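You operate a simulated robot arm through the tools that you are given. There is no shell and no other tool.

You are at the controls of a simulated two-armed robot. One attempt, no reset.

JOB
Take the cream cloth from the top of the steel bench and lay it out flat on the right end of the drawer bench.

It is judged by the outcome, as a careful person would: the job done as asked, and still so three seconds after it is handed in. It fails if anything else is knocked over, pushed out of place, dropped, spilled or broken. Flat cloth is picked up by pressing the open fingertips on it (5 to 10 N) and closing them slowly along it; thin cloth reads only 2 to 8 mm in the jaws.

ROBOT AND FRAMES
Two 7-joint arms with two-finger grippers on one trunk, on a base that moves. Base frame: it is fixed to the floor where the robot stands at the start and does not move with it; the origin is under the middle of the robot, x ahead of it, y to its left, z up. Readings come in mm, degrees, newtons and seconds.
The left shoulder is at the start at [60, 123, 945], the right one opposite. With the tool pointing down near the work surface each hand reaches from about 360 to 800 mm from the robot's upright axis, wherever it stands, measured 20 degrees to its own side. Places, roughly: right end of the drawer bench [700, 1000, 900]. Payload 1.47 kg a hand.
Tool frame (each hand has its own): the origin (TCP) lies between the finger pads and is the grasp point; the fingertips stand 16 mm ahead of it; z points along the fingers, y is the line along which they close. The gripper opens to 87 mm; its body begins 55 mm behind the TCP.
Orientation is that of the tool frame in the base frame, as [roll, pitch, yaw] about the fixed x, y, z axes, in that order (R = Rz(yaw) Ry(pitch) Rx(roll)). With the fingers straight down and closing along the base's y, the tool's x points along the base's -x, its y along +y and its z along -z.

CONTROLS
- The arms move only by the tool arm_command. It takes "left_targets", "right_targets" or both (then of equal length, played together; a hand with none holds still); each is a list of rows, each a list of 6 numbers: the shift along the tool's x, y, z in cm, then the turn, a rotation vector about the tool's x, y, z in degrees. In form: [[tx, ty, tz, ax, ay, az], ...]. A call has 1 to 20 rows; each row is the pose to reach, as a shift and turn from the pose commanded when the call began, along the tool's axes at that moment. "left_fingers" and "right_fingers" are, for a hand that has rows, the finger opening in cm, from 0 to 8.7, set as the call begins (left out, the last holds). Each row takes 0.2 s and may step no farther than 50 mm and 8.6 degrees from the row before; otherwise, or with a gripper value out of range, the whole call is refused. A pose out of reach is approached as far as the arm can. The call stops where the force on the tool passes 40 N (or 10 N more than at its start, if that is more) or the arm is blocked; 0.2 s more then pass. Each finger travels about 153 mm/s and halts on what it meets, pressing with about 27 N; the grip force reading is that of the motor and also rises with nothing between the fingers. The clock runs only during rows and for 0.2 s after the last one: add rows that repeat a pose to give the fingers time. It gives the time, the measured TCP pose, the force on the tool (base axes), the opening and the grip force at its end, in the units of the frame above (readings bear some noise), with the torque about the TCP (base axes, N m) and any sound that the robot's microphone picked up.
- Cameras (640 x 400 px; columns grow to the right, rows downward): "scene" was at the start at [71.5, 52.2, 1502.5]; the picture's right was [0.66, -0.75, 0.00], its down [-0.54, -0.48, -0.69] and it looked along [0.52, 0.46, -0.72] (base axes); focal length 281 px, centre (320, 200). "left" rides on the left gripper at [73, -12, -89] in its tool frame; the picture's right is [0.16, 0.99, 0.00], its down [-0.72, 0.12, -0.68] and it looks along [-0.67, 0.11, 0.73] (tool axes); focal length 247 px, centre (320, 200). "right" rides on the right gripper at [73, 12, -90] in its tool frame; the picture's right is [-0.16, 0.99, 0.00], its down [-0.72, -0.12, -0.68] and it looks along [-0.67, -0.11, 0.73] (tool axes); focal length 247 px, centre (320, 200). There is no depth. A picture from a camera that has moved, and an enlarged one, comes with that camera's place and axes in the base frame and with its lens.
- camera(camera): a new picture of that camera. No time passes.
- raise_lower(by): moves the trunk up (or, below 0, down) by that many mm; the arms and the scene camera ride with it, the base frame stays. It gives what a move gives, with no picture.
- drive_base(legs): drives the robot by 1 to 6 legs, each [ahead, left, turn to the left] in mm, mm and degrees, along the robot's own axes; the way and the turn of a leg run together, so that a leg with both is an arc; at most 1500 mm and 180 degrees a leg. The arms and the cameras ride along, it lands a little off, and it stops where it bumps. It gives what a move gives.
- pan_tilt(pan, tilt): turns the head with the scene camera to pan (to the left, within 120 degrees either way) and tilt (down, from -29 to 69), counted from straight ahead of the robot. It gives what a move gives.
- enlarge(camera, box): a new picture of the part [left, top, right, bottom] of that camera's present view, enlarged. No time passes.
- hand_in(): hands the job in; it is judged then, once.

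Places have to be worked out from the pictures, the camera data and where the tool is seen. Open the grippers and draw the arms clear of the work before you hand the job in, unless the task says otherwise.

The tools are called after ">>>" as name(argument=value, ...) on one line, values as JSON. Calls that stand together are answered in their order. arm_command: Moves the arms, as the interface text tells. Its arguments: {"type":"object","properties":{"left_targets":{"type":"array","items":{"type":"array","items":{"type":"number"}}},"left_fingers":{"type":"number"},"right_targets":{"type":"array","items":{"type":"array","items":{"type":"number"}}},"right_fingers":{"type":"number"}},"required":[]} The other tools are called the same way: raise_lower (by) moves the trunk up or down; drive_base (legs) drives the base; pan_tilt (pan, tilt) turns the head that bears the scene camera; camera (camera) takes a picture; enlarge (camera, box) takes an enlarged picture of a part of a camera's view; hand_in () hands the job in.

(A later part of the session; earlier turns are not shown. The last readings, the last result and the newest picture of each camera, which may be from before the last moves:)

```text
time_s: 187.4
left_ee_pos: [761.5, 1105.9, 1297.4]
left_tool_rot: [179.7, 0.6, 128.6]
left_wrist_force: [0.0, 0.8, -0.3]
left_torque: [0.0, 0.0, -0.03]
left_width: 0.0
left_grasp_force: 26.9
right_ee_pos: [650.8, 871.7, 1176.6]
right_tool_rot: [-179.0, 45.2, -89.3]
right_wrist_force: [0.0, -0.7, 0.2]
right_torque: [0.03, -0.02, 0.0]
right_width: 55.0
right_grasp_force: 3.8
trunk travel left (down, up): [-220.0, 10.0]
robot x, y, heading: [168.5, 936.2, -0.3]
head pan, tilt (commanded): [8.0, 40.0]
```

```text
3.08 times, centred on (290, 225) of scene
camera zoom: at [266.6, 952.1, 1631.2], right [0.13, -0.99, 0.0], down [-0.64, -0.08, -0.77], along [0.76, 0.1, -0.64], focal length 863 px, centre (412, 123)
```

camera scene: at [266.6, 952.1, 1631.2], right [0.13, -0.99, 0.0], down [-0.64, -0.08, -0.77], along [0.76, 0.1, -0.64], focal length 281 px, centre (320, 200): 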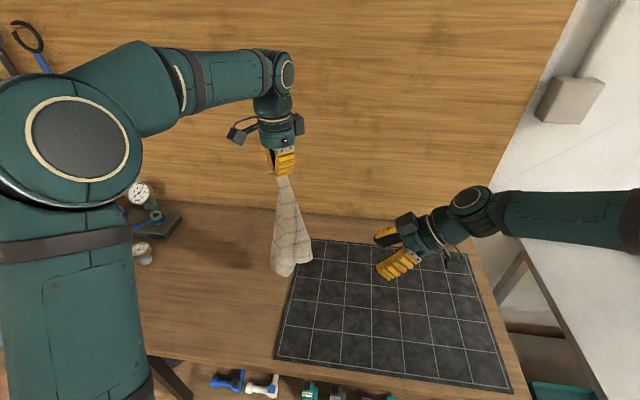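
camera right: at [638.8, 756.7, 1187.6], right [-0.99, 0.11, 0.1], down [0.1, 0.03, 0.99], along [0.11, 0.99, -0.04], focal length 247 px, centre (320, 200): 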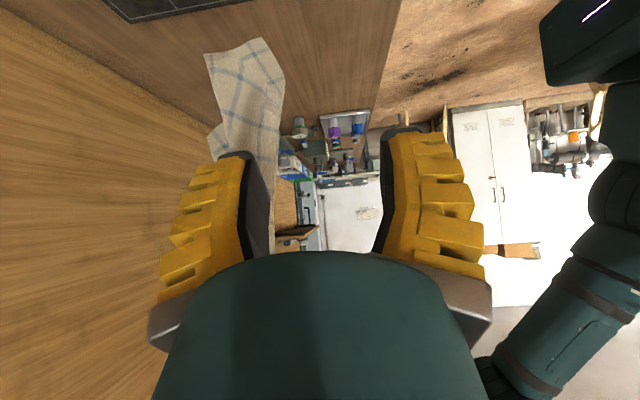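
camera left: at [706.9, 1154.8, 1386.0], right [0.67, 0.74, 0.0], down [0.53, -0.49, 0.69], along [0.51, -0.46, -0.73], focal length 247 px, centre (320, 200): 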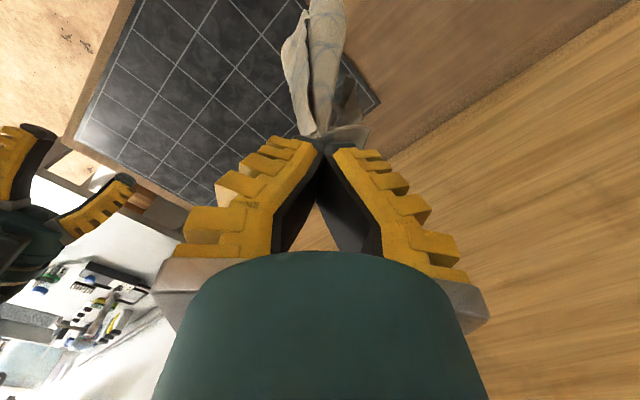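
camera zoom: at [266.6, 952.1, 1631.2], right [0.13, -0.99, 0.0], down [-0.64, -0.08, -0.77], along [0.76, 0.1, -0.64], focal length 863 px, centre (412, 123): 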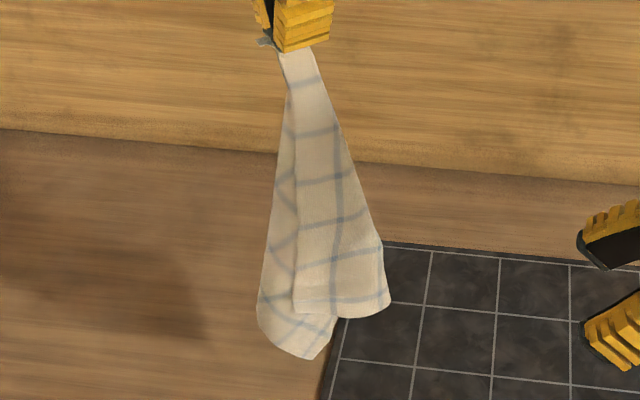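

The cloth now hangs as a folded panel, with the lost corner at about [801, 1047, 960] and the tip at about [743, 1115, 920]. Catching it in the air is awkward. Instead I'll lay the cloth along a diagonal stroke so that corner ends up on the mat at the right, where the right hand can pinch it. First I'll clear the right hand.

>>> arm_command(right_targets=[[1.1, 0, -1.1, 0, 0, 7], [2.2, 0, -2.2, 0, 0, 14], [3.3, 0, -3.3, 0, 0, 21], [4.4, 0, -4.4, 0, 0, 28], [5.5, 0, -5.5, 0, 0, 35], [6.6, 0, -6.6, 0, 0, 42], [7.7, 0, -7.7, 0, 0, 49], [8.8, 0, -8.8, 0, 0, 56], [9.9, 0, -9.9, 0, 0, 63], [11, 0, -11, 0, 0, 70], [12.1, 0, -12.1, 0, 0, 77], [13.2, 0, -13.2, 0, 0, 84], [14.1, 0, -14.1, 0, 0, 90], [14.1, 0, -14.1, 0, 0, 90]])

>>> arm_command(right_targets=[[0, 0, 0, 6.5, 0, 0], [0, 0, 0, 13, 0, 0], [0, 0, 0, 19.5, 0, 0], [0, 0, 0, 26, 0, 0], [0, 0, 0, 32.5, 0, 0], [0, 0, 0, 39, 0, 0], [0, 0, 0, 45, 0, 0], [0, 0, 0, 45, 0, 0]])

```text
time_s: 190.4
left_ee_pos: [762.0, 1105.4, 1298.2]
left_tool_rot: [179.6, 0.7, 128.5]
left_wrist_force: [0.7, -0.2, -0.6]
left_torque: [0.01, 0.0, -0.01]
left_width: 0.0
left_grasp_force: 27.3
right_ee_pos: [650.1, 675.0, 1176.6]
right_tool_rot: [134.7, 0.6, 179.9]
right_wrist_force: [0.1, 1.1, 0.5]
right_torque: [-0.01, 0.01, -0.02]
right_width: 55.2
right_grasp_force: 3.8
trunk travel left (down, up): [-220.0, 10.0]
robot x, y, heading: [172.1, 943.7, -0.4]
head pan, tilt (commanded): [8.0, 40.0]
```

```text
time_s: 192.2
left_ee_pos: [762.6, 1105.5, 1297.7]
left_tool_rot: [179.7, 0.6, 128.4]
left_wrist_force: [0.0, -0.3, 0.2]
left_torque: [0.02, -0.02, 0.03]
left_width: 0.1
left_grasp_force: 26.9
right_ee_pos: [649.5, 672.6, 1175.7]
right_tool_rot: [179.8, 0.7, 179.9]
right_wrist_force: [-0.6, 0.4, -0.2]
right_torque: [-0.01, -0.05, -0.03]
right_width: 55.1
right_grasp_force: 4.0
trunk travel left (down, up): [-220.0, 10.0]
robot x, y, heading: [171.5, 941.9, -0.5]
head pan, tilt (commanded): [8.0, 40.0]
```

>>> enlarge(camera="scene", box=[240, 160, 340, 290])

>>> camera(camera="left")

```text
3.08 times, centred on (290, 225) of scene
camera zoom: at [266.6, 951.7, 1631.2], right [0.13, -0.99, 0.0], down [-0.64, -0.08, -0.77], along [0.76, 0.1, -0.64], focal length 863 px, centre (412, 123)
```

zoom: 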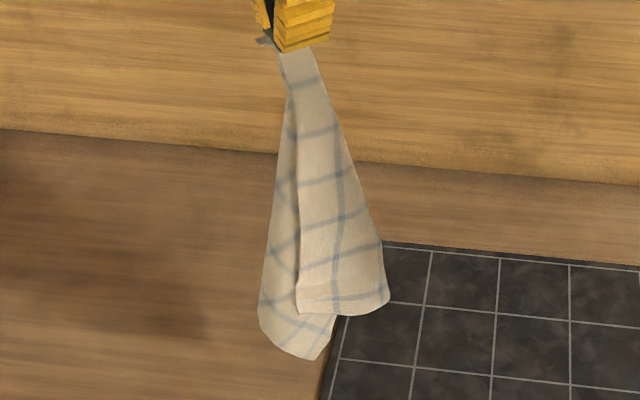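

```text
taken
camera left: at [706.9, 1154.3, 1386.0], right [0.67, 0.74, 0.0], down [0.53, -0.49, 0.69], along [0.51, -0.46, -0.73], focal length 247 px, centre (320, 200)
```

left: 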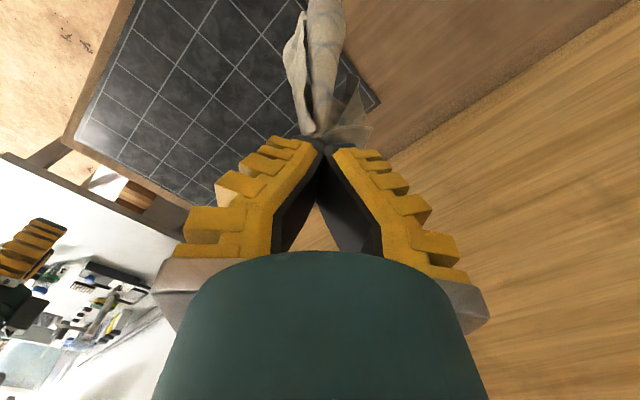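

The front panel of the hanging cloth faces the robot. I'll carry it nearer, to x≈600 and y≈1000, so I can lay it down moving away from the robot. That leaves the front panel and its corners facing up.

>>> arm_command(left_targets=[[0.19, -1.92, 0, 0, 0, 0], [0.37, -3.84, 0, 0, 0, 0], [0.56, -5.76, 0, 0, 0, 0], [0.75, -7.68, 0, 0, 0, 0], [0.94, -9.6, 0, 0, 0, 0], [1.12, -11.5, 0, 0, 0, 0], [1.31, -13.4, 0, 0, 0, 0], [1.5, -15.4, 0, 0, 0, 0], [1.68, -17.3, 0, 0, 0, 0], [1.87, -19.2, 0, 0, 0, 0], [1.87, -19.2, 0, 0, 0, 0], [1.87, -19.2, 0, 0, 0, 0]])

>>> pan_tilt(pan=0, tilt=50)

>>> camera(camera="scene")

```text
time_s: 194.8
left_ee_pos: [599.6, 999.0, 1296.4]
left_tool_rot: [179.7, 0.6, 128.5]
left_wrist_force: [0.3, 0.6, -0.2]
left_torque: [0.02, -0.03, -0.01]
left_width: 0.0
left_grasp_force: 27.3
right_ee_pos: [649.6, 671.7, 1177.1]
right_tool_rot: [179.7, 0.6, 179.9]
right_wrist_force: [0.8, 0.5, -0.1]
right_torque: [-0.01, 0.0, -0.03]
right_width: 55.4
right_grasp_force: 3.6
trunk travel left (down, up): [-220.0, 10.0]
robot x, y, heading: [173.6, 942.6, -0.0]
head pan, tilt (commanded): [8.0, 40.0]
```

```text
time_s: 195.5
left_ee_pos: [601.0, 1000.5, 1295.9]
left_tool_rot: [179.7, 0.6, 128.4]
left_wrist_force: [-1.0, -0.4, -0.5]
left_torque: [-0.01, 0.03, -0.03]
left_width: 0.0
left_grasp_force: 27.0
right_ee_pos: [649.9, 672.5, 1174.5]
right_tool_rot: [179.7, 0.7, 179.8]
right_wrist_force: [-0.3, 0.3, -0.2]
right_torque: [0.01, -0.02, 0.04]
right_width: 55.3
right_grasp_force: 3.8
trunk travel left (down, up): [-220.0, 10.0]
robot x, y, heading: [172.1, 943.0, -0.5]
head pan, tilt (commanded): [0.0, 50.0]
```

```text
taken
camera scene: at [259.4, 940.3, 1617.1], right [-0.01, -1.0, 0.0], down [-0.77, 0.01, -0.64], along [0.64, 0.0, -0.77], focal length 281 px, centre (320, 200)
```

scene: 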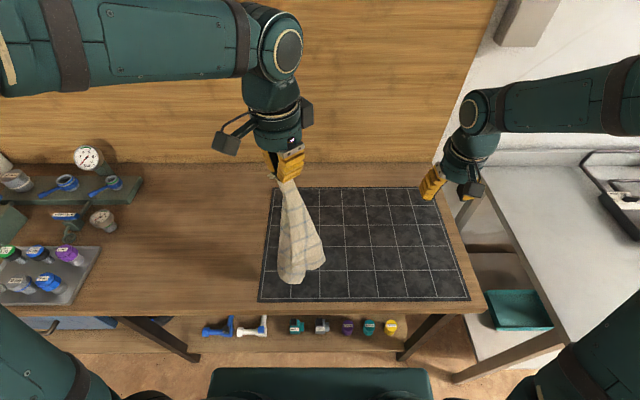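

Now I'll lower the cloth and lay it moving away from the robot, in a slow arc.

>>> arm_command(left_targets=[[0.5, -0.63, 2.1, 0, 0, 0], [0.93, -1.17, 4.1, 0, 0, 0], [0.31, -0.39, 5.1, 0, 0, 0], [-0.68, 0.86, 5.9, 0, 0, 0], [-2.05, 2.58, 6.2, 0, 0, 0], [-3.42, 4.3, 6.6, 0, 0, 0], [-4.92, 6.18, 7.3, 0, 0, 0], [-6.41, 8.06, 8.0, 0, 0, 0], [-7.84, 9.86, 9.0, 0, 0, 0], [-9.28, 11.66, 10.0, 0, 0, 0], [-10.64, 13.38, 11.3, 0, 0, 0], [-11.95, 15.03, 12.7, 0, 0, 0], [-13.13, 16.5, 14.3, 0, 0, 0], [-14.32, 18.0, 15.9, 0, 0, 0], [-15.38, 19.33, 17.7, 0, 0, 0], [-16.43, 20.66, 19.6, 0, 0, 0], [-17.3, 21.76, 21.7, 0, 0, 0], [-18.18, 22.85, 23.8, 0, 0, 0], [-18.18, 22.85, 23.8, 0, 0, 0]])

>>> camera(camera="scene")

>>> enlarge(camera="scene", box=[240, 150, 400, 310])

```text
time_s: 199.5
left_ee_pos: [894.3, 1000.0, 1062.2]
left_tool_rot: [179.5, 0.6, 128.5]
left_wrist_force: [-1.1, 0.9, -0.1]
left_torque: [-0.02, -0.02, 0.01]
left_width: 0.0
left_grasp_force: 27.3
right_ee_pos: [649.7, 672.7, 1176.7]
right_tool_rot: [179.7, 0.7, 179.9]
right_wrist_force: [-0.5, 0.6, -0.4]
right_torque: [0.0, -0.02, -0.04]
right_width: 55.1
right_grasp_force: 4.2
trunk travel left (down, up): [-220.0, 10.0]
robot x, y, heading: [169.1, 941.1, -0.4]
head pan, tilt (commanded): [0.0, 50.0]
```

```text
taken
camera scene: at [258.6, 940.4, 1617.1], right [-0.01, -1.0, 0.0], down [-0.77, 0.01, -0.64], along [0.64, 0.0, -0.77], focal length 281 px, centre (320, 200)
```

scene: 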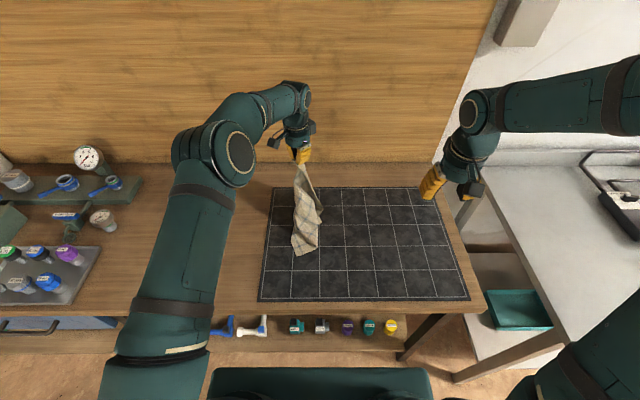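

```text
2.50 times, centred on (320, 230) of scene
camera zoom: at [258.6, 940.4, 1617.1], right [-0.01, -1.0, 0.0], down [-0.77, 0.01, -0.64], along [0.64, 0.0, -0.77], focal length 702 px, centre (320, 125)
```

zoom: 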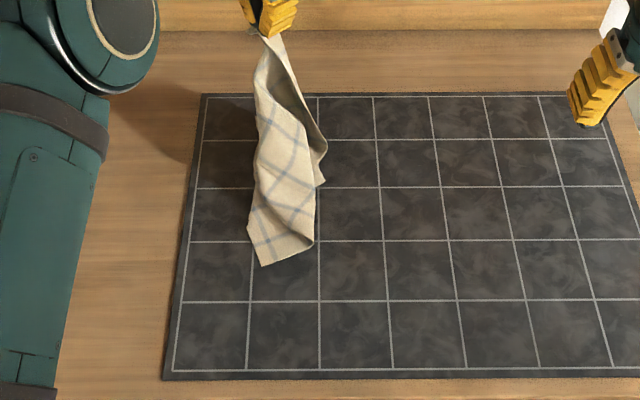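

The cloth slid along instead of opening. I'll set it fully down here and see which corners are exposed; then I can pin it with one hand and pull the corners out with the other.

>>> arm_command(left_targets=[[-0.3, 0.35, 2, 0, 0, 0], [-0.6, 0.8, 4, 0, 0, 0], [-0.9, 1.2, 6, 0, 0, 0], [-1.2, 1.6, 8, 0, 0, 0], [-1.5, 2.0, 10, 0, 0, 0], [-1.8, 2.3, 12, 0, 0, 0], [-2.0, 2.5, 14, 0, 0, 0], [-2.2, 2.8, 15.5, 0, 0, 0], [-2.2, 2.8, 16.8, 0, 0, 0], [-2.2, 2.8, 16.8, 0, 0, 0]])

>>> enlarge(camera="scene", box=[240, 150, 400, 310])

>>> camera(camera="left")

```text
time_s: 201.7
left_ee_pos: [916.1, 1004.0, 896.2]
left_tool_rot: [179.8, 0.5, 128.5]
left_wrist_force: [0.1, 0.1, -0.3]
left_torque: [0.0, -0.02, -0.01]
left_width: 0.0
left_grasp_force: 26.7
left hand out of reach, approached as far as the arm can: row 6, 7, 8, 9, 10
right_ee_pos: [649.6, 673.5, 1176.8]
right_tool_rot: [179.7, 0.7, 179.8]
right_wrist_force: [0.0, 0.0, 0.4]
right_torque: [0.0, 0.0, -0.01]
right_width: 55.2
right_grasp_force: 3.8
trunk travel left (down, up): [-220.0, 10.0]
robot x, y, heading: [172.9, 937.6, -0.2]
head pan, tilt (commanded): [0.0, 50.0]
```

```text
2.50 times, centred on (320, 230) of scene
camera zoom: at [259.1, 940.4, 1617.1], right [-0.01, -1.0, 0.0], down [-0.77, 0.01, -0.64], along [0.64, 0.0, -0.77], focal length 702 px, centre (320, 125)
```

zoom: 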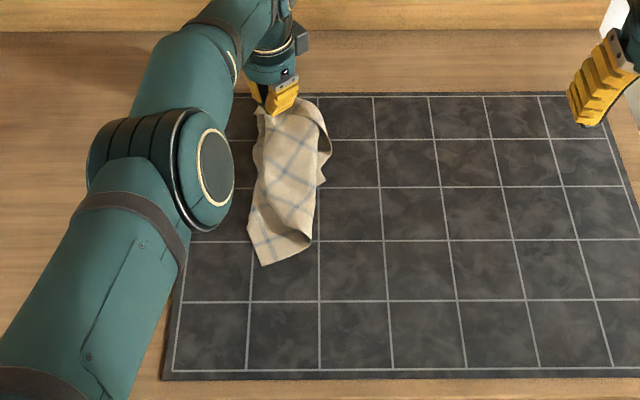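

```text
taken
camera left: at [860.0, 1052.7, 984.3], right [0.67, 0.74, 0.0], down [0.53, -0.49, 0.69], along [0.51, -0.46, -0.73], focal length 247 px, centre (320, 200)
```

left: 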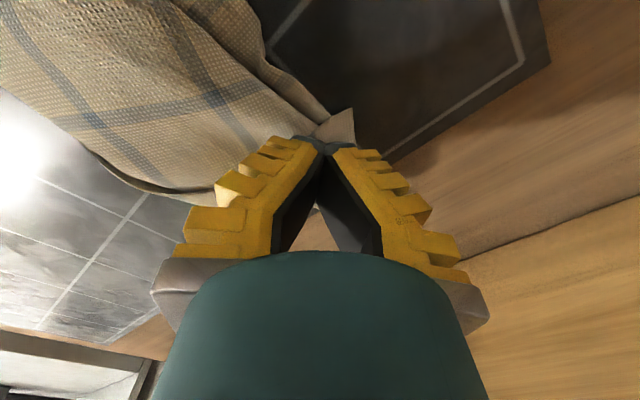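

>>> enlarge(camera="scene", box=[285, 180, 345, 265])

```text
4.71 times, centred on (315, 222) of scene
camera zoom: at [259.1, 940.4, 1617.1], right [-0.01, -1.0, 0.0], down [-0.77, 0.01, -0.64], along [0.64, 0.0, -0.77], focal length 1320 px, centre (344, 94)
```

zoom: 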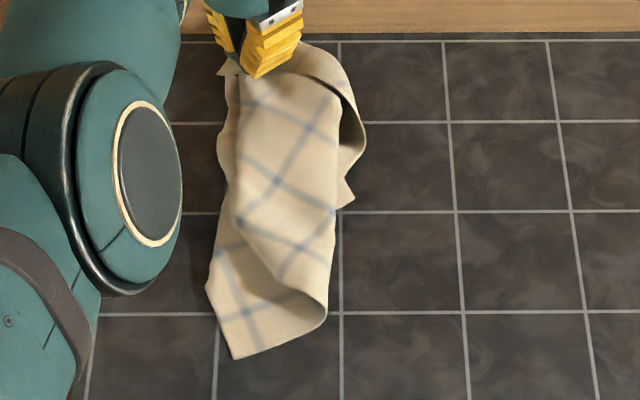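

The near tip at about [668, 1012] is a true corner (opposite the held one), but the left forearm is right over it. I'll drag the held corner to the left so the cloth trails out along y and the left arm is out of the way.

>>> arm_command(left_targets=[[1.98, 0.38, 0, 0, 0, 0], [3.96, 0.76, 0, 0, 0, 0], [5.94, 1.15, 0, 0, 0, 0], [7.92, 1.53, 0, 0, 0, 0], [9.9, 1.91, 0, 0, 0, 0], [11.88, 2.29, 0.1, 0, 0, 0], [13.86, 2.67, 0.2, 0, 0, 0], [15.84, 3.06, 0.3, 0, 0, 0], [17.82, 3.44, 0.3, 0, 0, 0], [19.8, 3.82, 0.3, 0, 0, 0], [21.78, 4.2, 0.3, 0, 0, 0], [23.76, 4.58, 0.3, 0, 0, 0], [25.74, 4.97, 0.3, 0, 0, 0], [27.7, 5.35, 0.3, 0, 0, 0], [29.7, 5.73, 0.3, 0, 0, 0], [29.7, 5.73, 0.3, 0, 0, 0]])

>>> camera(camera="scene")

>>> enlarge(camera="scene", box=[190, 160, 370, 290])

```text
time_s: 205.1
left_ee_pos: [775.5, 1271.9, 890.5]
left_tool_rot: [179.7, 0.5, 128.5]
left_wrist_force: [1.0, -0.2, 0.2]
left_torque: [-0.02, 0.01, 0.04]
left_width: 0.2
left_grasp_force: 27.0
right_ee_pos: [650.6, 672.4, 1174.9]
right_tool_rot: [179.7, 0.7, 180.0]
right_wrist_force: [0.2, 0.0, -1.0]
right_torque: [0.03, 0.01, 0.02]
right_width: 55.2
right_grasp_force: 4.1
trunk travel left (down, up): [-220.0, 10.0]
robot x, y, heading: [171.4, 943.5, -0.2]
head pan, tilt (commanded): [0.0, 50.0]
```

```text
taken
camera scene: at [259.6, 939.8, 1617.0], right [-0.01, -1.0, 0.0], down [-0.77, 0.01, -0.64], along [0.64, 0.0, -0.77], focal length 281 px, centre (320, 200)
```

scene: 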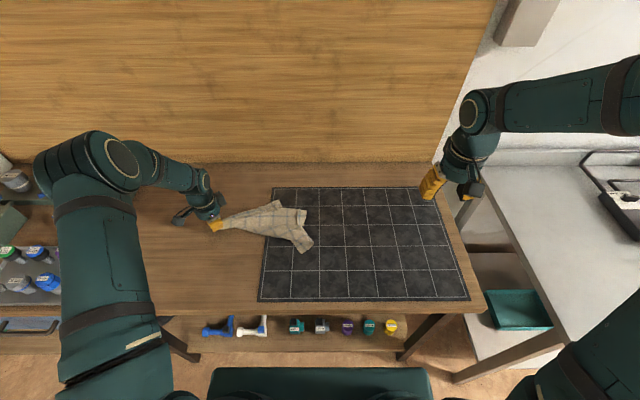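

```text
3.08 times, centred on (280, 225) of scene
camera zoom: at [259.6, 939.8, 1617.0], right [-0.01, -1.0, 0.0], down [-0.77, 0.01, -0.64], along [0.64, 0.0, -0.77], focal length 863 px, centre (443, 123)
```

zoom: 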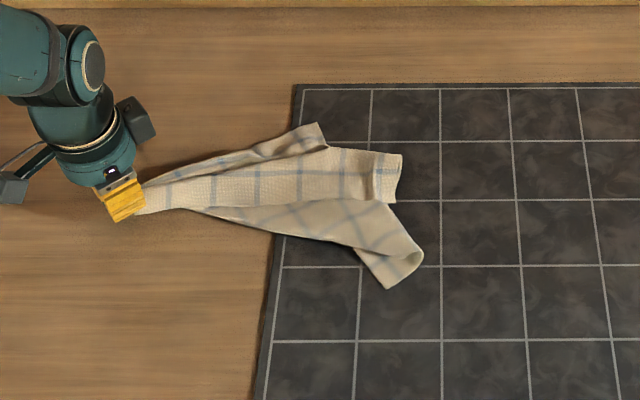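

The cloth has fanned out and I can identify its corners. A is at [885, 1082], B at [841, 985] folded over on top, and T at [677, 993], with the left hand holding P. The flap with corner B just needs folding back over toward the robot. I'll bring the right hand over B, turned to suit that corner.

>>> arm_command(right_targets=[[-1.76, 3.32, 1, 0, 0, 5], [-3.52, 6.64, 2.5, 0, 0, 10], [-5.28, 9.96, 4.5, 0, 0, 15], [-7.04, 13.28, 6.5, 0, 0, 20], [-8.8, 16.6, 8.5, 0, 0, 25], [-10.56, 19.92, 10.5, 0, 0, 30], [-12.32, 23.24, 13, 0, 0, 35], [-14.08, 26.56, 15.5, 0, 0, 40], [-15.84, 29.88, 18.5, 0, 0, 45], [-17.6, 33.2, 21.5, 0, 0, 50], [-17.6, 33.2, 21.5, 0, 0, 50]], right_fingers=2.6)

>>> camera(camera="right")

>>> camera(camera="scene")

```text
time_s: 207.5
left_ee_pos: [776.3, 1271.1, 890.8]
left_tool_rot: [179.6, 0.6, 128.4]
left_wrist_force: [-1.2, 0.3, -0.1]
left_torque: [0.05, -0.06, -0.04]
left_width: 0.0
left_grasp_force: 27.0
right_ee_pos: [828.6, 1006.2, 965.2]
right_tool_rot: [179.4, 0.3, 129.8]
right_wrist_force: [-0.4, 0.2, -0.3]
right_torque: [0.02, -0.01, 0.02]
right_width: 32.0
right_grasp_force: 4.8
trunk travel left (down, up): [-220.0, 10.0]
robot x, y, heading: [168.2, 941.9, -0.4]
head pan, tilt (commanded): [0.0, 50.0]
```

```text
taken
camera right: at [790.6, 1067.9, 1054.0], right [0.86, 0.51, 0.01], down [0.37, -0.63, 0.68], along [0.36, -0.58, -0.73], focal length 247 px, centre (320, 200)
```

right: 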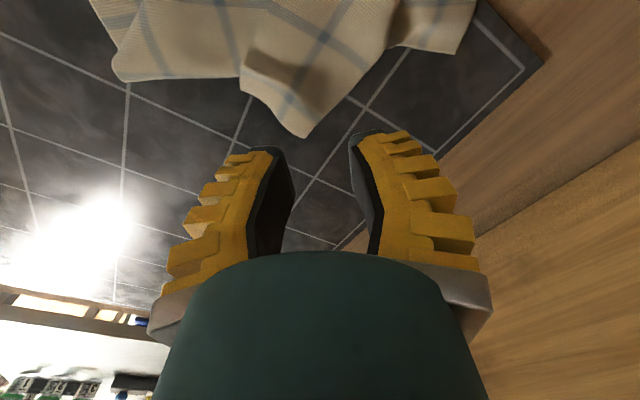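

```text
taken
camera scene: at [258.6, 939.5, 1617.2], right [-0.01, -1.0, 0.0], down [-0.77, 0.01, -0.64], along [0.64, 0.0, -0.77], focal length 281 px, centre (320, 200)
```

scene: 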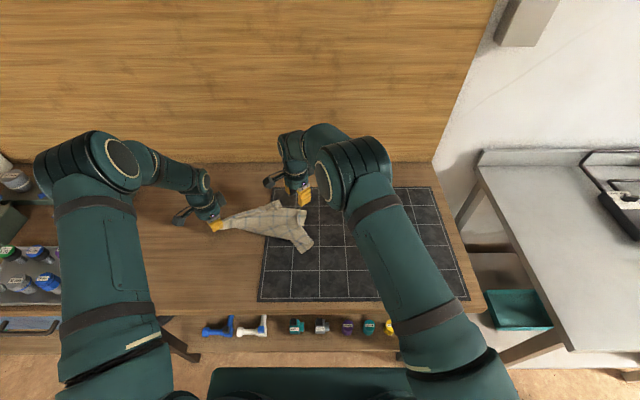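

Corner B is clearly visible at about [838, 975]. I'll shift 14 mm along the closing axis to centre on it and lower to near contact.

>>> arm_command(right_targets=[[0, -1.4, 2.5, 0, 0, 0], [0, -1.4, 5, 0, 0, 0], [0, -1.4, 7.0, 0, 0, 0], [0, -1.4, 7.8, 0, 0, 0], [0, -1.4, 7.8, 0, 0, 0]])

>>> enlarge(camera="right", box=[180, 50, 460, 230])

```text
time_s: 208.7
left_ee_pos: [775.6, 1271.7, 891.5]
left_tool_rot: [179.7, 0.6, 128.5]
left_wrist_force: [-0.3, -1.4, -0.6]
left_torque: [-0.02, 0.04, 0.01]
left_width: 0.0
left_grasp_force: 27.5
right_ee_pos: [818.7, 998.0, 885.7]
right_tool_rot: [179.4, 0.3, 130.0]
right_wrist_force: [0.0, 0.1, 0.6]
right_torque: [0.02, 0.01, -0.04]
right_width: 28.8
right_grasp_force: 4.4
trunk travel left (down, up): [-220.0, 10.0]
robot x, y, heading: [171.6, 942.2, -0.5]
head pan, tilt (commanded): [0.0, 50.0]
```

```text
2.22 times, centred on (320, 140) of right
camera zoom: at [780.6, 1059.5, 975.1], right [0.86, 0.51, 0.01], down [0.37, -0.63, 0.68], along [0.36, -0.58, -0.73], focal length 549 px, centre (320, 333)
```

zoom: 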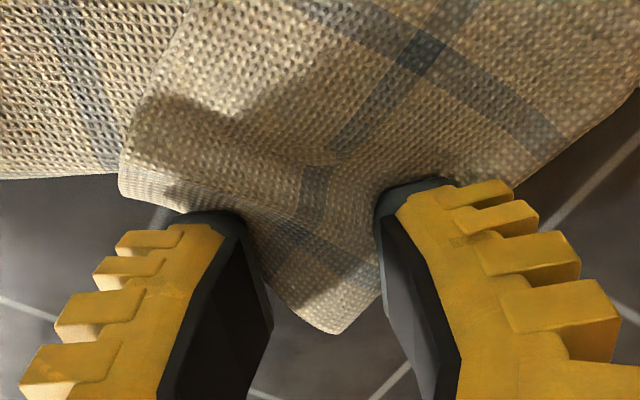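

I'll move 1 cm further into the cloth so both fingertips sit on it, then touch down.

>>> arm_command(right_targets=[[1.0, 0, 0, 0, 0, 0], [1.0, 0, 0.3, 0, 0, 0], [1.0, 0, 0.5, 0, 0, 0], [1.0, 0, 0.5, 0, 0, 0]])

>>> arm_command(right_targets=[[0, 0, 0.1, 0, 0, 0], [0, 0, 0.2, 0, 0, 0], [0, 0, 0.2, 0, 0, 0]])

>>> enlarge(camera="right", box=[180, 50, 460, 230])

```text
time_s: 209.7
left_ee_pos: [775.0, 1271.8, 890.4]
left_tool_rot: [179.8, 0.6, 128.5]
left_wrist_force: [0.8, 0.0, -0.1]
left_torque: [-0.01, 0.02, -0.02]
left_width: 0.0
left_grasp_force: 27.1
right_ee_pos: [812.4, 1004.5, 882.7]
right_tool_rot: [179.2, 0.3, 129.9]
right_wrist_force: [2.3, 1.4, 3.5]
right_torque: [0.02, 0.04, -0.01]
right_width: 29.5
right_grasp_force: 3.5
trunk travel left (down, up): [-220.0, 10.0]
robot x, y, heading: [167.7, 942.1, -0.2]
head pan, tilt (commanded): [0.0, 50.0]
```

```text
time_s: 210.5
left_ee_pos: [774.5, 1270.9, 891.2]
left_tool_rot: [179.7, 0.6, 128.5]
left_wrist_force: [1.1, -0.2, 0.3]
left_torque: [-0.02, 0.04, 0.02]
left_width: 0.0
left_grasp_force: 26.9
right_ee_pos: [812.5, 1004.8, 880.2]
right_tool_rot: [179.1, 0.3, 130.0]
right_wrist_force: [0.3, -0.1, 11.7]
right_torque: [0.01, 0.06, -0.01]
right_width: 31.3
right_grasp_force: 1.8
trunk travel left (down, up): [-220.0, 10.0]
robot x, y, heading: [175.4, 945.4, -0.4]
head pan, tilt (commanded): [0.0, 50.0]
```

```text
2.22 times, centred on (320, 140) of right
camera zoom: at [773.5, 1067.0, 969.3], right [0.86, 0.51, 0.01], down [0.37, -0.63, 0.68], along [0.36, -0.58, -0.73], focal length 549 px, centre (320, 333)
```

zoom: 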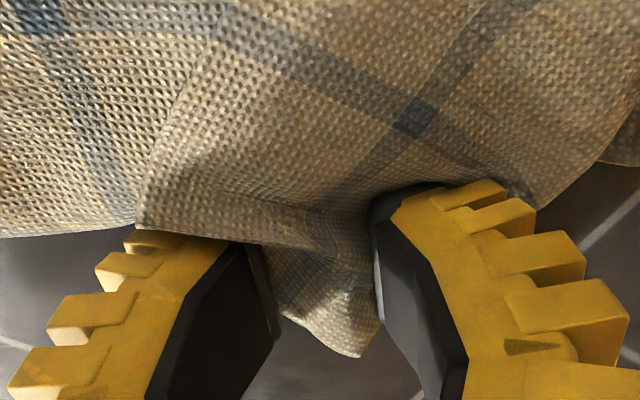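

One fingertip has slipped under the flap and the other is on top, which is ideal for a pinch. I'll close slowly.

>>> arm_command(right_targets=[[0, 0, -0.03, 0, 0, 0], [0, 0, -0.03, 0, 0, 0]], right_fingers=1.8)

>>> arm_command(right_targets=[[0, 0, 0, 0, 0, 0], [0, 0, 0, 0, 0, 0]], right_fingers=1.0)

>>> arm_command(right_targets=[[0, 0, 0.04, 0, 0, 0], [0, 0, 0.04, 0, 0, 0], [0, 0, 0.04, 0, 0, 0]], right_fingers=0.3)

>>> arm_command(right_targets=[[0, 0, 0.0, 0, 0, 0], [0, 0, 0, 0, 0, 0], [0, 0, -1, 0, 0, 0], [0, 0, -2, 0, 0, 0], [0, 0, -3, 0, 0, 0], [0, 0, -3, 0, 0, 0]], right_fingers=0)

>>> camera(camera="right")

```text
time_s: 211.1
left_ee_pos: [774.9, 1271.7, 890.9]
left_tool_rot: [179.6, 0.7, 128.5]
left_wrist_force: [0.7, -0.8, 0.1]
left_torque: [0.02, 0.03, -0.02]
left_width: 0.0
left_grasp_force: 26.8
right_ee_pos: [813.6, 1004.7, 880.4]
right_tool_rot: [179.3, 0.3, 130.0]
right_wrist_force: [-0.5, -1.7, 14.7]
right_torque: [0.01, 0.09, 0.03]
right_width: 20.3
right_grasp_force: 7.8
trunk travel left (down, up): [-220.0, 10.0]
robot x, y, heading: [170.7, 941.8, -0.5]
head pan, tilt (commanded): [0.0, 50.0]
```

```text
time_s: 211.7
left_ee_pos: [775.1, 1271.4, 891.2]
left_tool_rot: [179.6, 0.6, 128.5]
left_wrist_force: [-0.6, 0.2, 0.0]
left_torque: [-0.02, -0.02, -0.01]
left_width: 0.2
left_grasp_force: 26.9
right_ee_pos: [813.1, 1004.8, 879.2]
right_tool_rot: [179.3, 0.3, 129.9]
right_wrist_force: [0.4, 0.6, 7.4]
right_torque: [0.05, 0.08, -0.02]
right_width: 14.3
right_grasp_force: 2.5
trunk travel left (down, up): [-220.0, 10.0]
robot x, y, heading: [172.4, 945.2, -0.6]
head pan, tilt (commanded): [0.0, 50.0]
```

```text
time_s: 212.5
left_ee_pos: [775.3, 1271.7, 892.4]
left_tool_rot: [179.6, 0.6, 128.6]
left_wrist_force: [0.8, 0.0, -0.1]
left_torque: [0.01, 0.01, 0.03]
left_width: 0.0
left_grasp_force: 27.8
right_ee_pos: [812.2, 1004.6, 878.5]
right_tool_rot: [179.3, 0.4, 130.0]
right_wrist_force: [-0.6, -0.4, 6.8]
right_torque: [0.0, 0.08, 0.0]
right_width: 5.2
right_grasp_force: 8.7
trunk travel left (down, up): [-220.0, 10.0]
robot x, y, heading: [169.2, 941.4, -0.6]
head pan, tilt (commanded): [0.0, 50.0]
```

```text
time_s: 213.9
left_ee_pos: [776.5, 1271.5, 890.9]
left_tool_rot: [179.7, 0.6, 128.5]
left_wrist_force: [-0.5, 0.1, 0.5]
left_torque: [-0.02, 0.02, 0.01]
left_width: 0.0
left_grasp_force: 27.5
right_ee_pos: [811.1, 1004.3, 909.3]
right_tool_rot: [179.3, 0.2, 129.9]
right_wrist_force: [-0.1, -0.3, 0.3]
right_torque: [0.0, -0.02, -0.01]
right_width: 0.0
right_grasp_force: 30.2
trunk travel left (down, up): [-220.0, 10.0]
robot x, y, heading: [171.6, 944.5, -0.3]
head pan, tilt (commanded): [0.0, 50.0]
```

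```text
taken
camera right: at [773.8, 1066.6, 998.6], right [0.86, 0.51, 0.01], down [0.37, -0.63, 0.68], along [0.36, -0.58, -0.73], focal length 247 px, centre (320, 200)
```

right: 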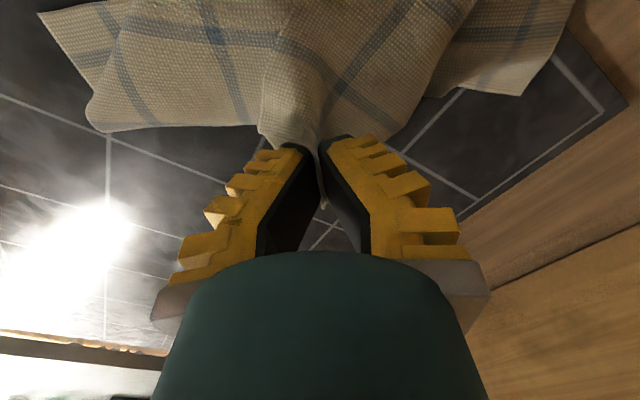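

Both ends of that edge are now held: P by the left hand and B by the right, about 270 mm apart. I'll lift both together so the cloth hangs from that edge and unfolds, bringing the hands slightly closer so as not to over-tension the pinches.

>>> arm_command(left_targets=[[0, 0, -1.5, 0, 0, 0], [0, 0, -3, 0, 0, 0], [0, 0, -4.5, 0, 0, 0], [0, 0, -6, 0, 0, 0], [0, 0, -7.5, 0, 0, 0], [0, 0, -9, 0, 0, 0], [0, 0, -10.5, 0, 0, 0], [0, 0, -12, 0, 0, 0], [0, 0, -13.5, 0, 0, 0], [0, 0, -15, 0, 0, 0], [0, 0, -16.5, 0, 0, 0], [0, 0, -18, 0, 0, 0], [0, 0, -19.5, 0, 0, 0], [0, 0, -21, 0, 0, 0], [0, 0, -22.5, 0, 0, 0], [0, 0, -24, 0, 0, 0], [0, 0, -25.5, 0, 0, 0], [0, 0, -27, 0, 0, 0], [0, 0, -28.9, 0, 0, 0], [0, 0, -28.9, 0, 0, 0]], right_targets=[[0.2, 0.15, -0.8, 0, 0, 0], [0.4, 0.3, -1.8, 0, 0, 0], [0.5, 0.4, -3, 0, 0, 0], [0.5, 0.4, -4.4, 0, 0, 0], [0.5, 0.4, -5.8, 0, 0, 0], [0.5, 0.4, -7.3, 0, 0, 0], [0.5, 0.4, -8.8, 0, 0, 0], [0.5, 0.4, -10.2, 0, 0, 0], [0.5, 0.4, -11.7, 0, 0, 0], [0.5, 0.4, -13.2, 0, 0, 0], [0.5, 0.4, -14.7, 0, 0, 0], [0.5, 0.4, -16.2, 0, 0, 0], [0.5, 0.4, -17.7, 0, 0, 0], [0.5, 0.4, -19.2, 0, 0, 0], [0.5, 0.4, -20.7, 0, 0, 0], [0.5, 0.4, -22.2, 0, 0, 0], [0.5, 0.4, -23.7, 0, 0, 0], [0.5, 0.4, -25.2, 0, 0, 0], [0.5, 0.4, -27.1, 0, 0, 0], [0.5, 0.4, -27.1, 0, 0, 0]])

>>> camera(camera="scene")

>>> enlarge(camera="scene", box=[160, 100, 360, 250])

```text
time_s: 218.1
left_ee_pos: [772.0, 1272.9, 1180.5]
left_tool_rot: [179.7, 0.6, 128.5]
left_wrist_force: [0.9, -0.9, 0.3]
left_torque: [0.0, 0.02, -0.01]
left_width: 0.0
left_grasp_force: 27.0
right_ee_pos: [809.7, 1009.2, 1181.5]
right_tool_rot: [179.3, 0.2, 130.0]
right_wrist_force: [0.6, 0.8, 0.2]
right_torque: [-0.02, 0.02, -0.01]
right_width: 0.0
right_grasp_force: 27.6
trunk travel left (down, up): [-220.0, 10.0]
robot x, y, heading: [172.8, 941.3, -0.6]
head pan, tilt (commanded): [0.0, 50.0]
```

```text
taken
camera scene: at [259.9, 940.5, 1617.0], right [-0.01, -1.0, 0.0], down [-0.77, 0.01, -0.64], along [0.64, 0.0, -0.77], focal length 281 px, centre (320, 200)
```

scene: 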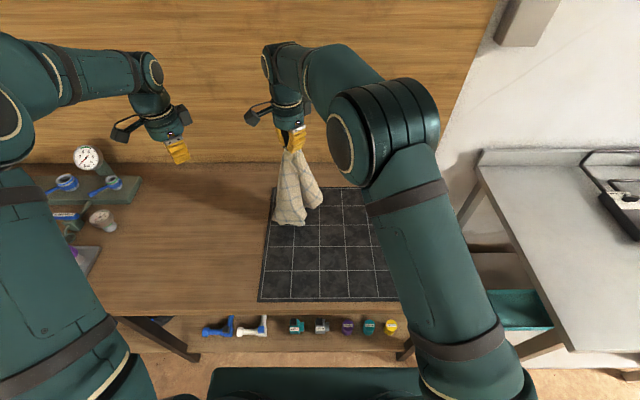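

```text
2.67 times, centred on (260, 175) of scene
camera zoom: at [259.9, 940.5, 1617.0], right [-0.01, -1.0, 0.0], down [-0.77, 0.01, -0.64], along [0.64, 0.0, -0.77], focal length 748 px, centre (480, 267)
```

zoom: 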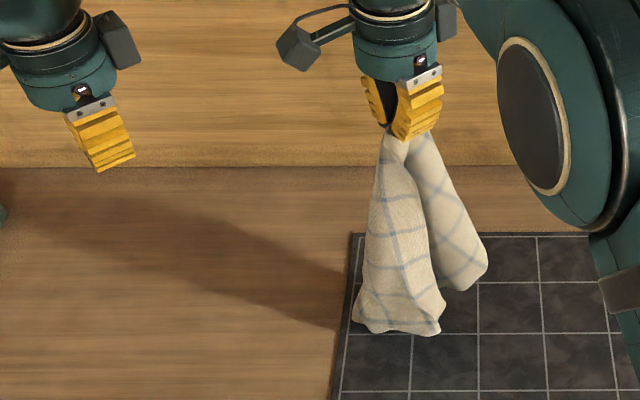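

The left pinch slipped this time, and the right hand holds the cloth. These small corner pinches are too weak, so I'll use wider 4 cm openings as on the first pick, which held firmly. First I'll lay the cloth down again with the right hand, drawing it to the right so it trails out to the left.

>>> arm_command(right_targets=[[-0.9, -0.88, 1.4, 0, 0, 0], [-1.8, -1.76, 2.8, 0, 0, 0], [-2.7, -2.64, 4.2, 0, 0, 0], [-3.6, -3.52, 5.6, 0, 0, 0], [-4.5, -4.4, 7.0, 0, 0, 0], [-5.4, -5.28, 8.4, 0, 0, 0], [-6.3, -6.16, 9.8, 0, 0, 0], [-7.2, -7.04, 11.2, 0, 0, 0], [-8.1, -7.92, 12.6, 0, 0, 0], [-9, -8.8, 14, 0, 0, 0], [-9.9, -9.68, 15.5, 0, 0, 0], [-10.8, -10.56, 17, 0, 0, 0], [-11.7, -11.44, 18.5, 0, 0, 0], [-12.6, -12.32, 20, 0, 0, 0], [-13.5, -13.2, 21.5, 0, 0, 0], [-14.4, -14.08, 23, 0, 0, 0], [-15.3, -14.96, 24.5, 0, 0, 0], [-16.2, -15.84, 26, 0, 0, 0], [-17.1, -16.7, 27.5, 0, 0, 0], [-17.9, -17.6, 28.7, 0, 0, 0]])

>>> camera(camera="scene")

>>> enlarge(camera="scene", box=[240, 150, 420, 280])

```text
time_s: 222.3
left_ee_pos: [771.2, 1271.3, 1180.6]
left_tool_rot: [179.8, 0.7, 128.4]
left_wrist_force: [0.3, 0.3, 1.7]
left_torque: [0.02, -0.01, -0.02]
left_width: 0.1
left_grasp_force: 27.4
right_ee_pos: [793.3, 759.4, 890.9]
right_tool_rot: [179.3, 0.2, 130.0]
right_wrist_force: [0.3, 0.4, -0.7]
right_torque: [0.04, 0.01, -0.02]
right_width: 0.0
right_grasp_force: 23.2
trunk travel left (down, up): [-220.0, 10.0]
robot x, y, heading: [171.2, 938.7, -0.4]
head pan, tilt (commanded): [0.0, 50.0]
```

```text
taken
camera scene: at [259.5, 939.9, 1617.0], right [-0.01, -1.0, 0.0], down [-0.77, 0.01, -0.64], along [0.64, 0.0, -0.77], focal length 281 px, centre (320, 200)
```

scene: 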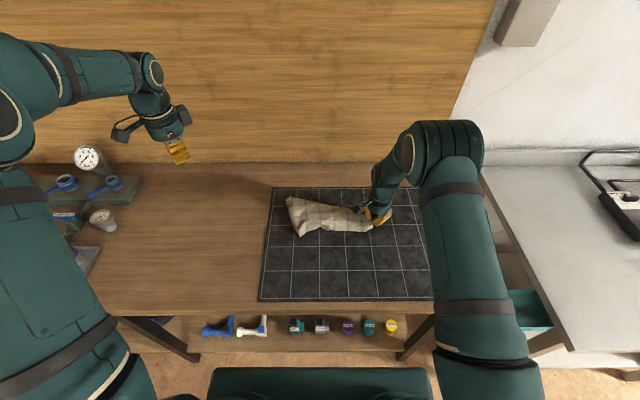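

```text
3.08 times, centred on (330, 215) of scene
camera zoom: at [259.5, 939.9, 1617.0], right [-0.01, -1.0, 0.0], down [-0.77, 0.01, -0.64], along [0.64, 0.0, -0.77], focal length 863 px, centre (289, 154)
```

zoom: 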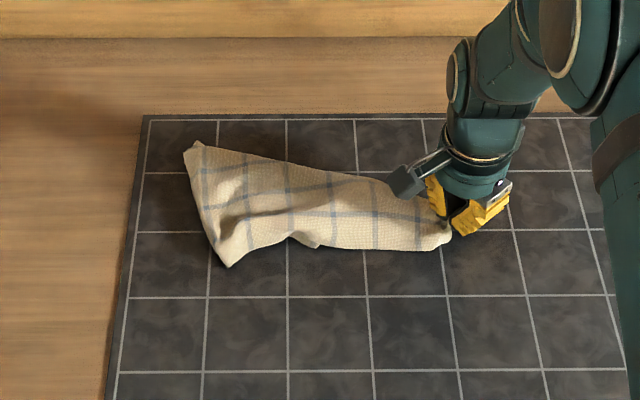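

>>> enlarge(camera="scene", box=[280, 185, 350, 240])

```text
7.27 times, centred on (315, 212) of scene
camera zoom: at [259.5, 939.9, 1617.0], right [-0.01, -1.0, 0.0], down [-0.77, 0.01, -0.64], along [0.64, 0.0, -0.77], focal length 2041 px, centre (356, 109)
```

zoom: 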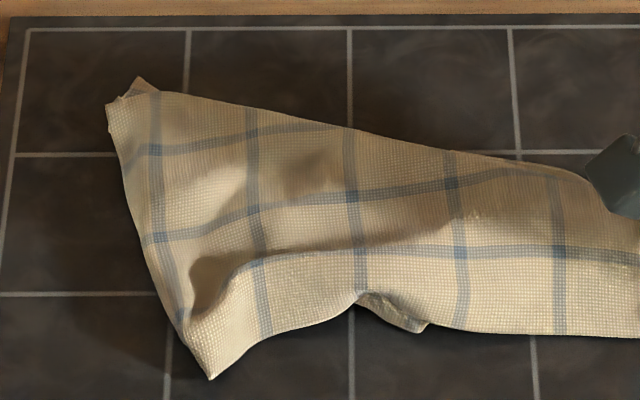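

The strip's near boundary looks like one long cloth edge, running from the right-hand pinch to a corner at about [735, 1003]. If I grip that corner firmly with the left hand, both ends of the edge are held again. I'll move the left hand above it with a wider opening and look.

>>> arm_command(left_targets=[[-2.28, -1.97, 0, 0, 0, -6.5], [-4.56, -3.94, 0, 0, 0, -13], [-6.84, -5.9, 1, 0, 0, -19.5], [-9.12, -7.87, 3, 0, 0, -26], [-11.4, -9.84, 6, 0, 0, -32.4], [-13.7, -11.8, 9, 0, 0, -38.9], [-16, -13.8, 12, 0, 0, -45.4], [-18.2, -15.7, 15, 0, 0, -51.8], [-20.5, -17.7, 18, 0, 0, -58.3], [-22.8, -19.7, 20, 0, 0, -64.8], [-22.8, -19.7, 20, 0, 0, -64.8]], left_fingers=4.0)

>>> camera(camera="left")

>>> enlarge(camera="left", box=[140, 0, 480, 200])

```text
time_s: 224.7
left_ee_pos: [763.2, 970.9, 980.2]
left_tool_rot: [-179.7, 0.5, -166.6]
left_wrist_force: [-0.4, 0.6, -1.0]
left_torque: [-0.01, -0.03, -0.02]
left_width: 45.8
left_grasp_force: 4.0
right_ee_pos: [792.9, 760.2, 892.8]
right_tool_rot: [179.3, 0.2, 130.0]
right_wrist_force: [-0.1, 0.7, 0.8]
right_torque: [0.01, -0.03, 0.02]
right_width: 0.0
right_grasp_force: 22.4
trunk travel left (down, up): [-220.0, 10.0]
robot x, y, heading: [169.4, 943.7, -0.3]
head pan, tilt (commanded): [0.0, 50.0]
```

```text
taken
camera left: at [693.4, 940.8, 1069.5], right [-0.38, 0.92, -0.01], down [0.67, 0.28, 0.69], along [0.64, 0.26, -0.73], focal length 247 px, centre (320, 200)
```

left: 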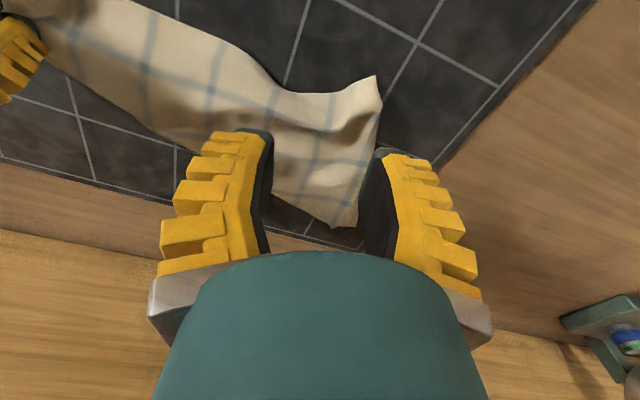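

```text
1.88 times, centred on (310, 100) of left
camera zoom: at [693.4, 940.8, 1069.5], right [-0.38, 0.92, -0.01], down [0.67, 0.28, 0.69], along [0.64, 0.26, -0.73], focal length 465 px, centre (339, 388)
```

zoom: 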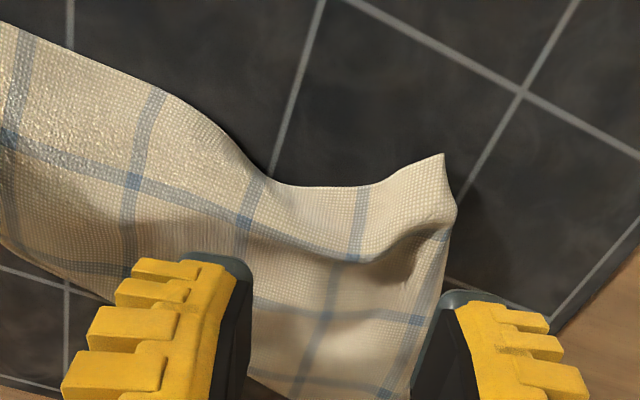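

The corner X is clear at the end of the edge. The landing point needs to be 16 mm further in. I'll shift, lower and touch down with the 4 cm opening.

>>> arm_command(left_targets=[[-1.6, 0, 3, 0, 0, 0], [-1.6, 0, 6, 0, 0, 0], [-1.6, 0, 8.2, 0, 0, 0], [-1.6, 0, 9.2, 0, 0, 0], [-1.6, 0, 9.6, 0, 0, 0], [-1.6, 0, 9.6, 0, 0, 0]])

>>> enlarge(camera="left", box=[140, 30, 480, 230])

```text
time_s: 226.1
left_ee_pos: [779.3, 973.8, 884.7]
left_tool_rot: [-179.6, 0.6, -166.8]
left_wrist_force: [0.2, -1.3, 0.4]
left_torque: [-0.05, -0.02, -0.05]
left_width: 42.7
left_grasp_force: 4.0
right_ee_pos: [792.3, 761.1, 892.7]
right_tool_rot: [179.3, 0.2, 129.8]
right_wrist_force: [0.4, 1.2, 2.0]
right_torque: [-0.01, 0.03, 0.01]
right_width: 0.1
right_grasp_force: 26.2
trunk travel left (down, up): [-220.0, 10.0]
robot x, y, heading: [171.4, 941.3, -0.6]
head pan, tilt (commanded): [0.0, 50.0]
```

```text
1.88 times, centred on (310, 130) of left
camera zoom: at [709.9, 944.6, 973.2], right [-0.38, 0.92, -0.01], down [0.67, 0.28, 0.69], along [0.64, 0.26, -0.73], focal length 465 px, centre (339, 332)
```

zoom: 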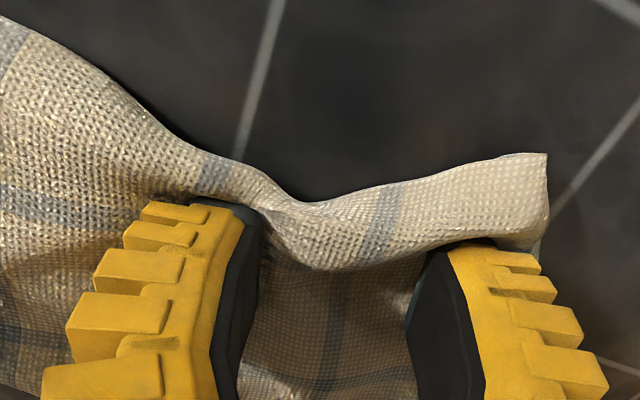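

The fingers went in behind a raised ruffle. I'll lift slightly, come back 9 mm toward the edge, and go down again so the ruffle is between the fingers.

>>> arm_command(left_targets=[[0, 0, -1.5, 0, 0, 0], [0.9, 0, -1.5, 0, 0, 0], [0.9, 0, -0.7, 0, 0, 0], [0.9, 0, 0, 0, 0, 0], [0.9, 0, 0, 0, 0, 0]])

>>> enlarge(camera="left", box=[140, 30, 480, 230])

```text
time_s: 227.3
left_ee_pos: [770.0, 971.5, 885.1]
left_tool_rot: [-179.6, 0.7, -166.7]
left_wrist_force: [-0.4, -0.2, -0.4]
left_torque: [0.0, 0.01, 0.01]
left_width: 42.4
left_grasp_force: 4.2
right_ee_pos: [792.6, 760.0, 891.7]
right_tool_rot: [179.4, 0.2, 129.9]
right_wrist_force: [1.4, -0.1, 0.7]
right_torque: [0.02, 0.02, -0.02]
right_width: 0.0
right_grasp_force: 26.4
trunk travel left (down, up): [-220.0, 10.0]
robot x, y, heading: [170.4, 941.6, -0.2]
head pan, tilt (commanded): [0.0, 50.0]
```

```text
1.88 times, centred on (310, 130) of left
camera zoom: at [701.2, 942.8, 973.2], right [-0.38, 0.92, -0.01], down [0.67, 0.28, 0.69], along [0.64, 0.26, -0.73], focal length 465 px, centre (339, 332)
```

zoom: 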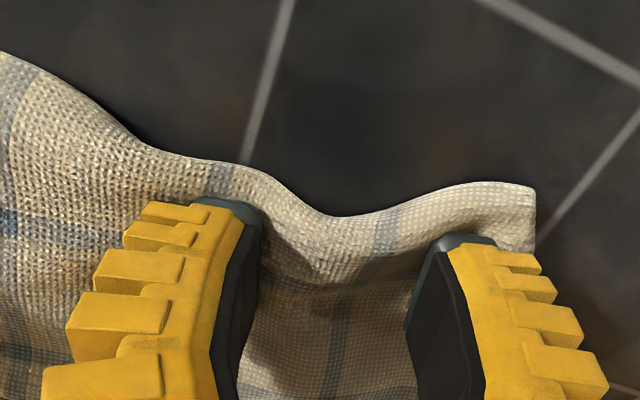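

Better: both tips are on the cloth, about 15 mm from the edge. I'll press and close in steps.

>>> arm_command(left_targets=[[0, 0, 0.2, 0, 0, 0], [0, 0, 0.4, 0, 0, 0], [0, 0, 0.5, 0, 0, 0], [0, 0, 0.5, 0, 0, 0]])

```text
time_s: 228.3
left_ee_pos: [770.5, 971.2, 880.9]
left_tool_rot: [-179.7, 0.7, -166.6]
left_wrist_force: [1.2, -1.4, 9.6]
left_torque: [0.11, 0.1, -0.06]
left_width: 44.0
left_grasp_force: 3.2
right_ee_pos: [792.4, 759.6, 892.6]
right_tool_rot: [179.2, 0.2, 129.9]
right_wrist_force: [1.7, -3.6, 2.3]
right_torque: [-0.02, 0.01, 0.01]
right_width: 0.0
right_grasp_force: 25.8
trunk travel left (down, up): [-220.0, 10.0]
robot x, y, heading: [172.1, 942.8, -0.2]
head pan, tilt (commanded): [0.0, 50.0]
```

>>> arm_command(left_targets=[[0, 0, 0.02, 0, 0, 0], [0, 0, 0.02, 0, 0, 0]], left_fingers=3.2)

>>> arm_command(left_targets=[[0, 0, 0.02, 0, 0, 0], [0, 0, 0.02, 0, 0, 0]], left_fingers=2.5)

>>> arm_command(left_targets=[[0, 0, 0.02, 0, 0, 0], [0, 0, 0.02, 0, 0, 0]], left_fingers=1.8)

>>> enlarge(camera="left", box=[140, 30, 480, 230])

```text
time_s: 228.9
left_ee_pos: [769.3, 971.3, 879.4]
left_tool_rot: [-179.8, 0.6, -166.7]
left_wrist_force: [-0.4, 1.0, 10.4]
left_torque: [-0.1, 0.0, 0.02]
left_width: 36.0
left_grasp_force: 0.9
right_ee_pos: [790.9, 759.9, 892.1]
right_tool_rot: [179.3, 0.3, 130.0]
right_wrist_force: [0.3, -0.1, 0.2]
right_torque: [-0.02, 0.0, 0.02]
right_width: 0.1
right_grasp_force: 28.0
trunk travel left (down, up): [-220.0, 10.0]
robot x, y, heading: [169.8, 942.2, -0.3]
head pan, tilt (commanded): [0.0, 50.0]
```

```text
time_s: 229.5
left_ee_pos: [770.6, 971.4, 879.4]
left_tool_rot: [-179.6, 0.6, -166.7]
left_wrist_force: [0.7, -0.7, 11.3]
left_torque: [-0.03, 0.0, 0.02]
left_width: 21.5
left_grasp_force: 0.0
right_ee_pos: [792.4, 760.2, 891.1]
right_tool_rot: [179.3, 0.2, 129.8]
right_wrist_force: [0.2, 0.4, 0.0]
right_torque: [-0.02, -0.01, 0.01]
right_width: 0.1
right_grasp_force: 27.4
trunk travel left (down, up): [-220.0, 10.0]
robot x, y, heading: [170.7, 938.6, -0.2]
head pan, tilt (commanded): [0.0, 50.0]
```

```text
time_s: 230.1
left_ee_pos: [769.2, 971.3, 879.0]
left_tool_rot: [-179.6, 0.7, -166.7]
left_wrist_force: [-0.8, -0.3, 7.7]
left_torque: [-0.02, 0.01, 0.02]
left_width: 22.6
left_grasp_force: 2.7
right_ee_pos: [792.1, 761.0, 891.4]
right_tool_rot: [179.3, 0.4, 129.9]
right_wrist_force: [10.2, -0.4, 8.7]
right_torque: [0.02, -0.1, 0.05]
right_width: 0.1
right_grasp_force: 27.0
trunk travel left (down, up): [-220.0, 10.0]
robot x, y, heading: [174.3, 941.0, -0.4]
head pan, tilt (commanded): [0.0, 50.0]
```

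```text
1.88 times, centred on (310, 130) of left
camera zoom: at [701.0, 942.6, 968.2], right [-0.38, 0.92, -0.01], down [0.67, 0.28, 0.69], along [0.64, 0.26, -0.73], focal length 465 px, centre (339, 332)
```

zoom: 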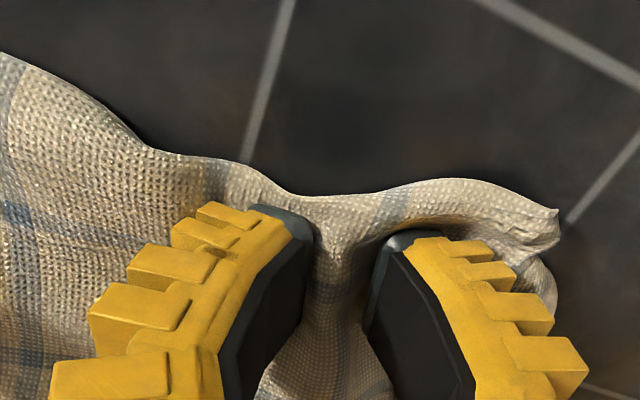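

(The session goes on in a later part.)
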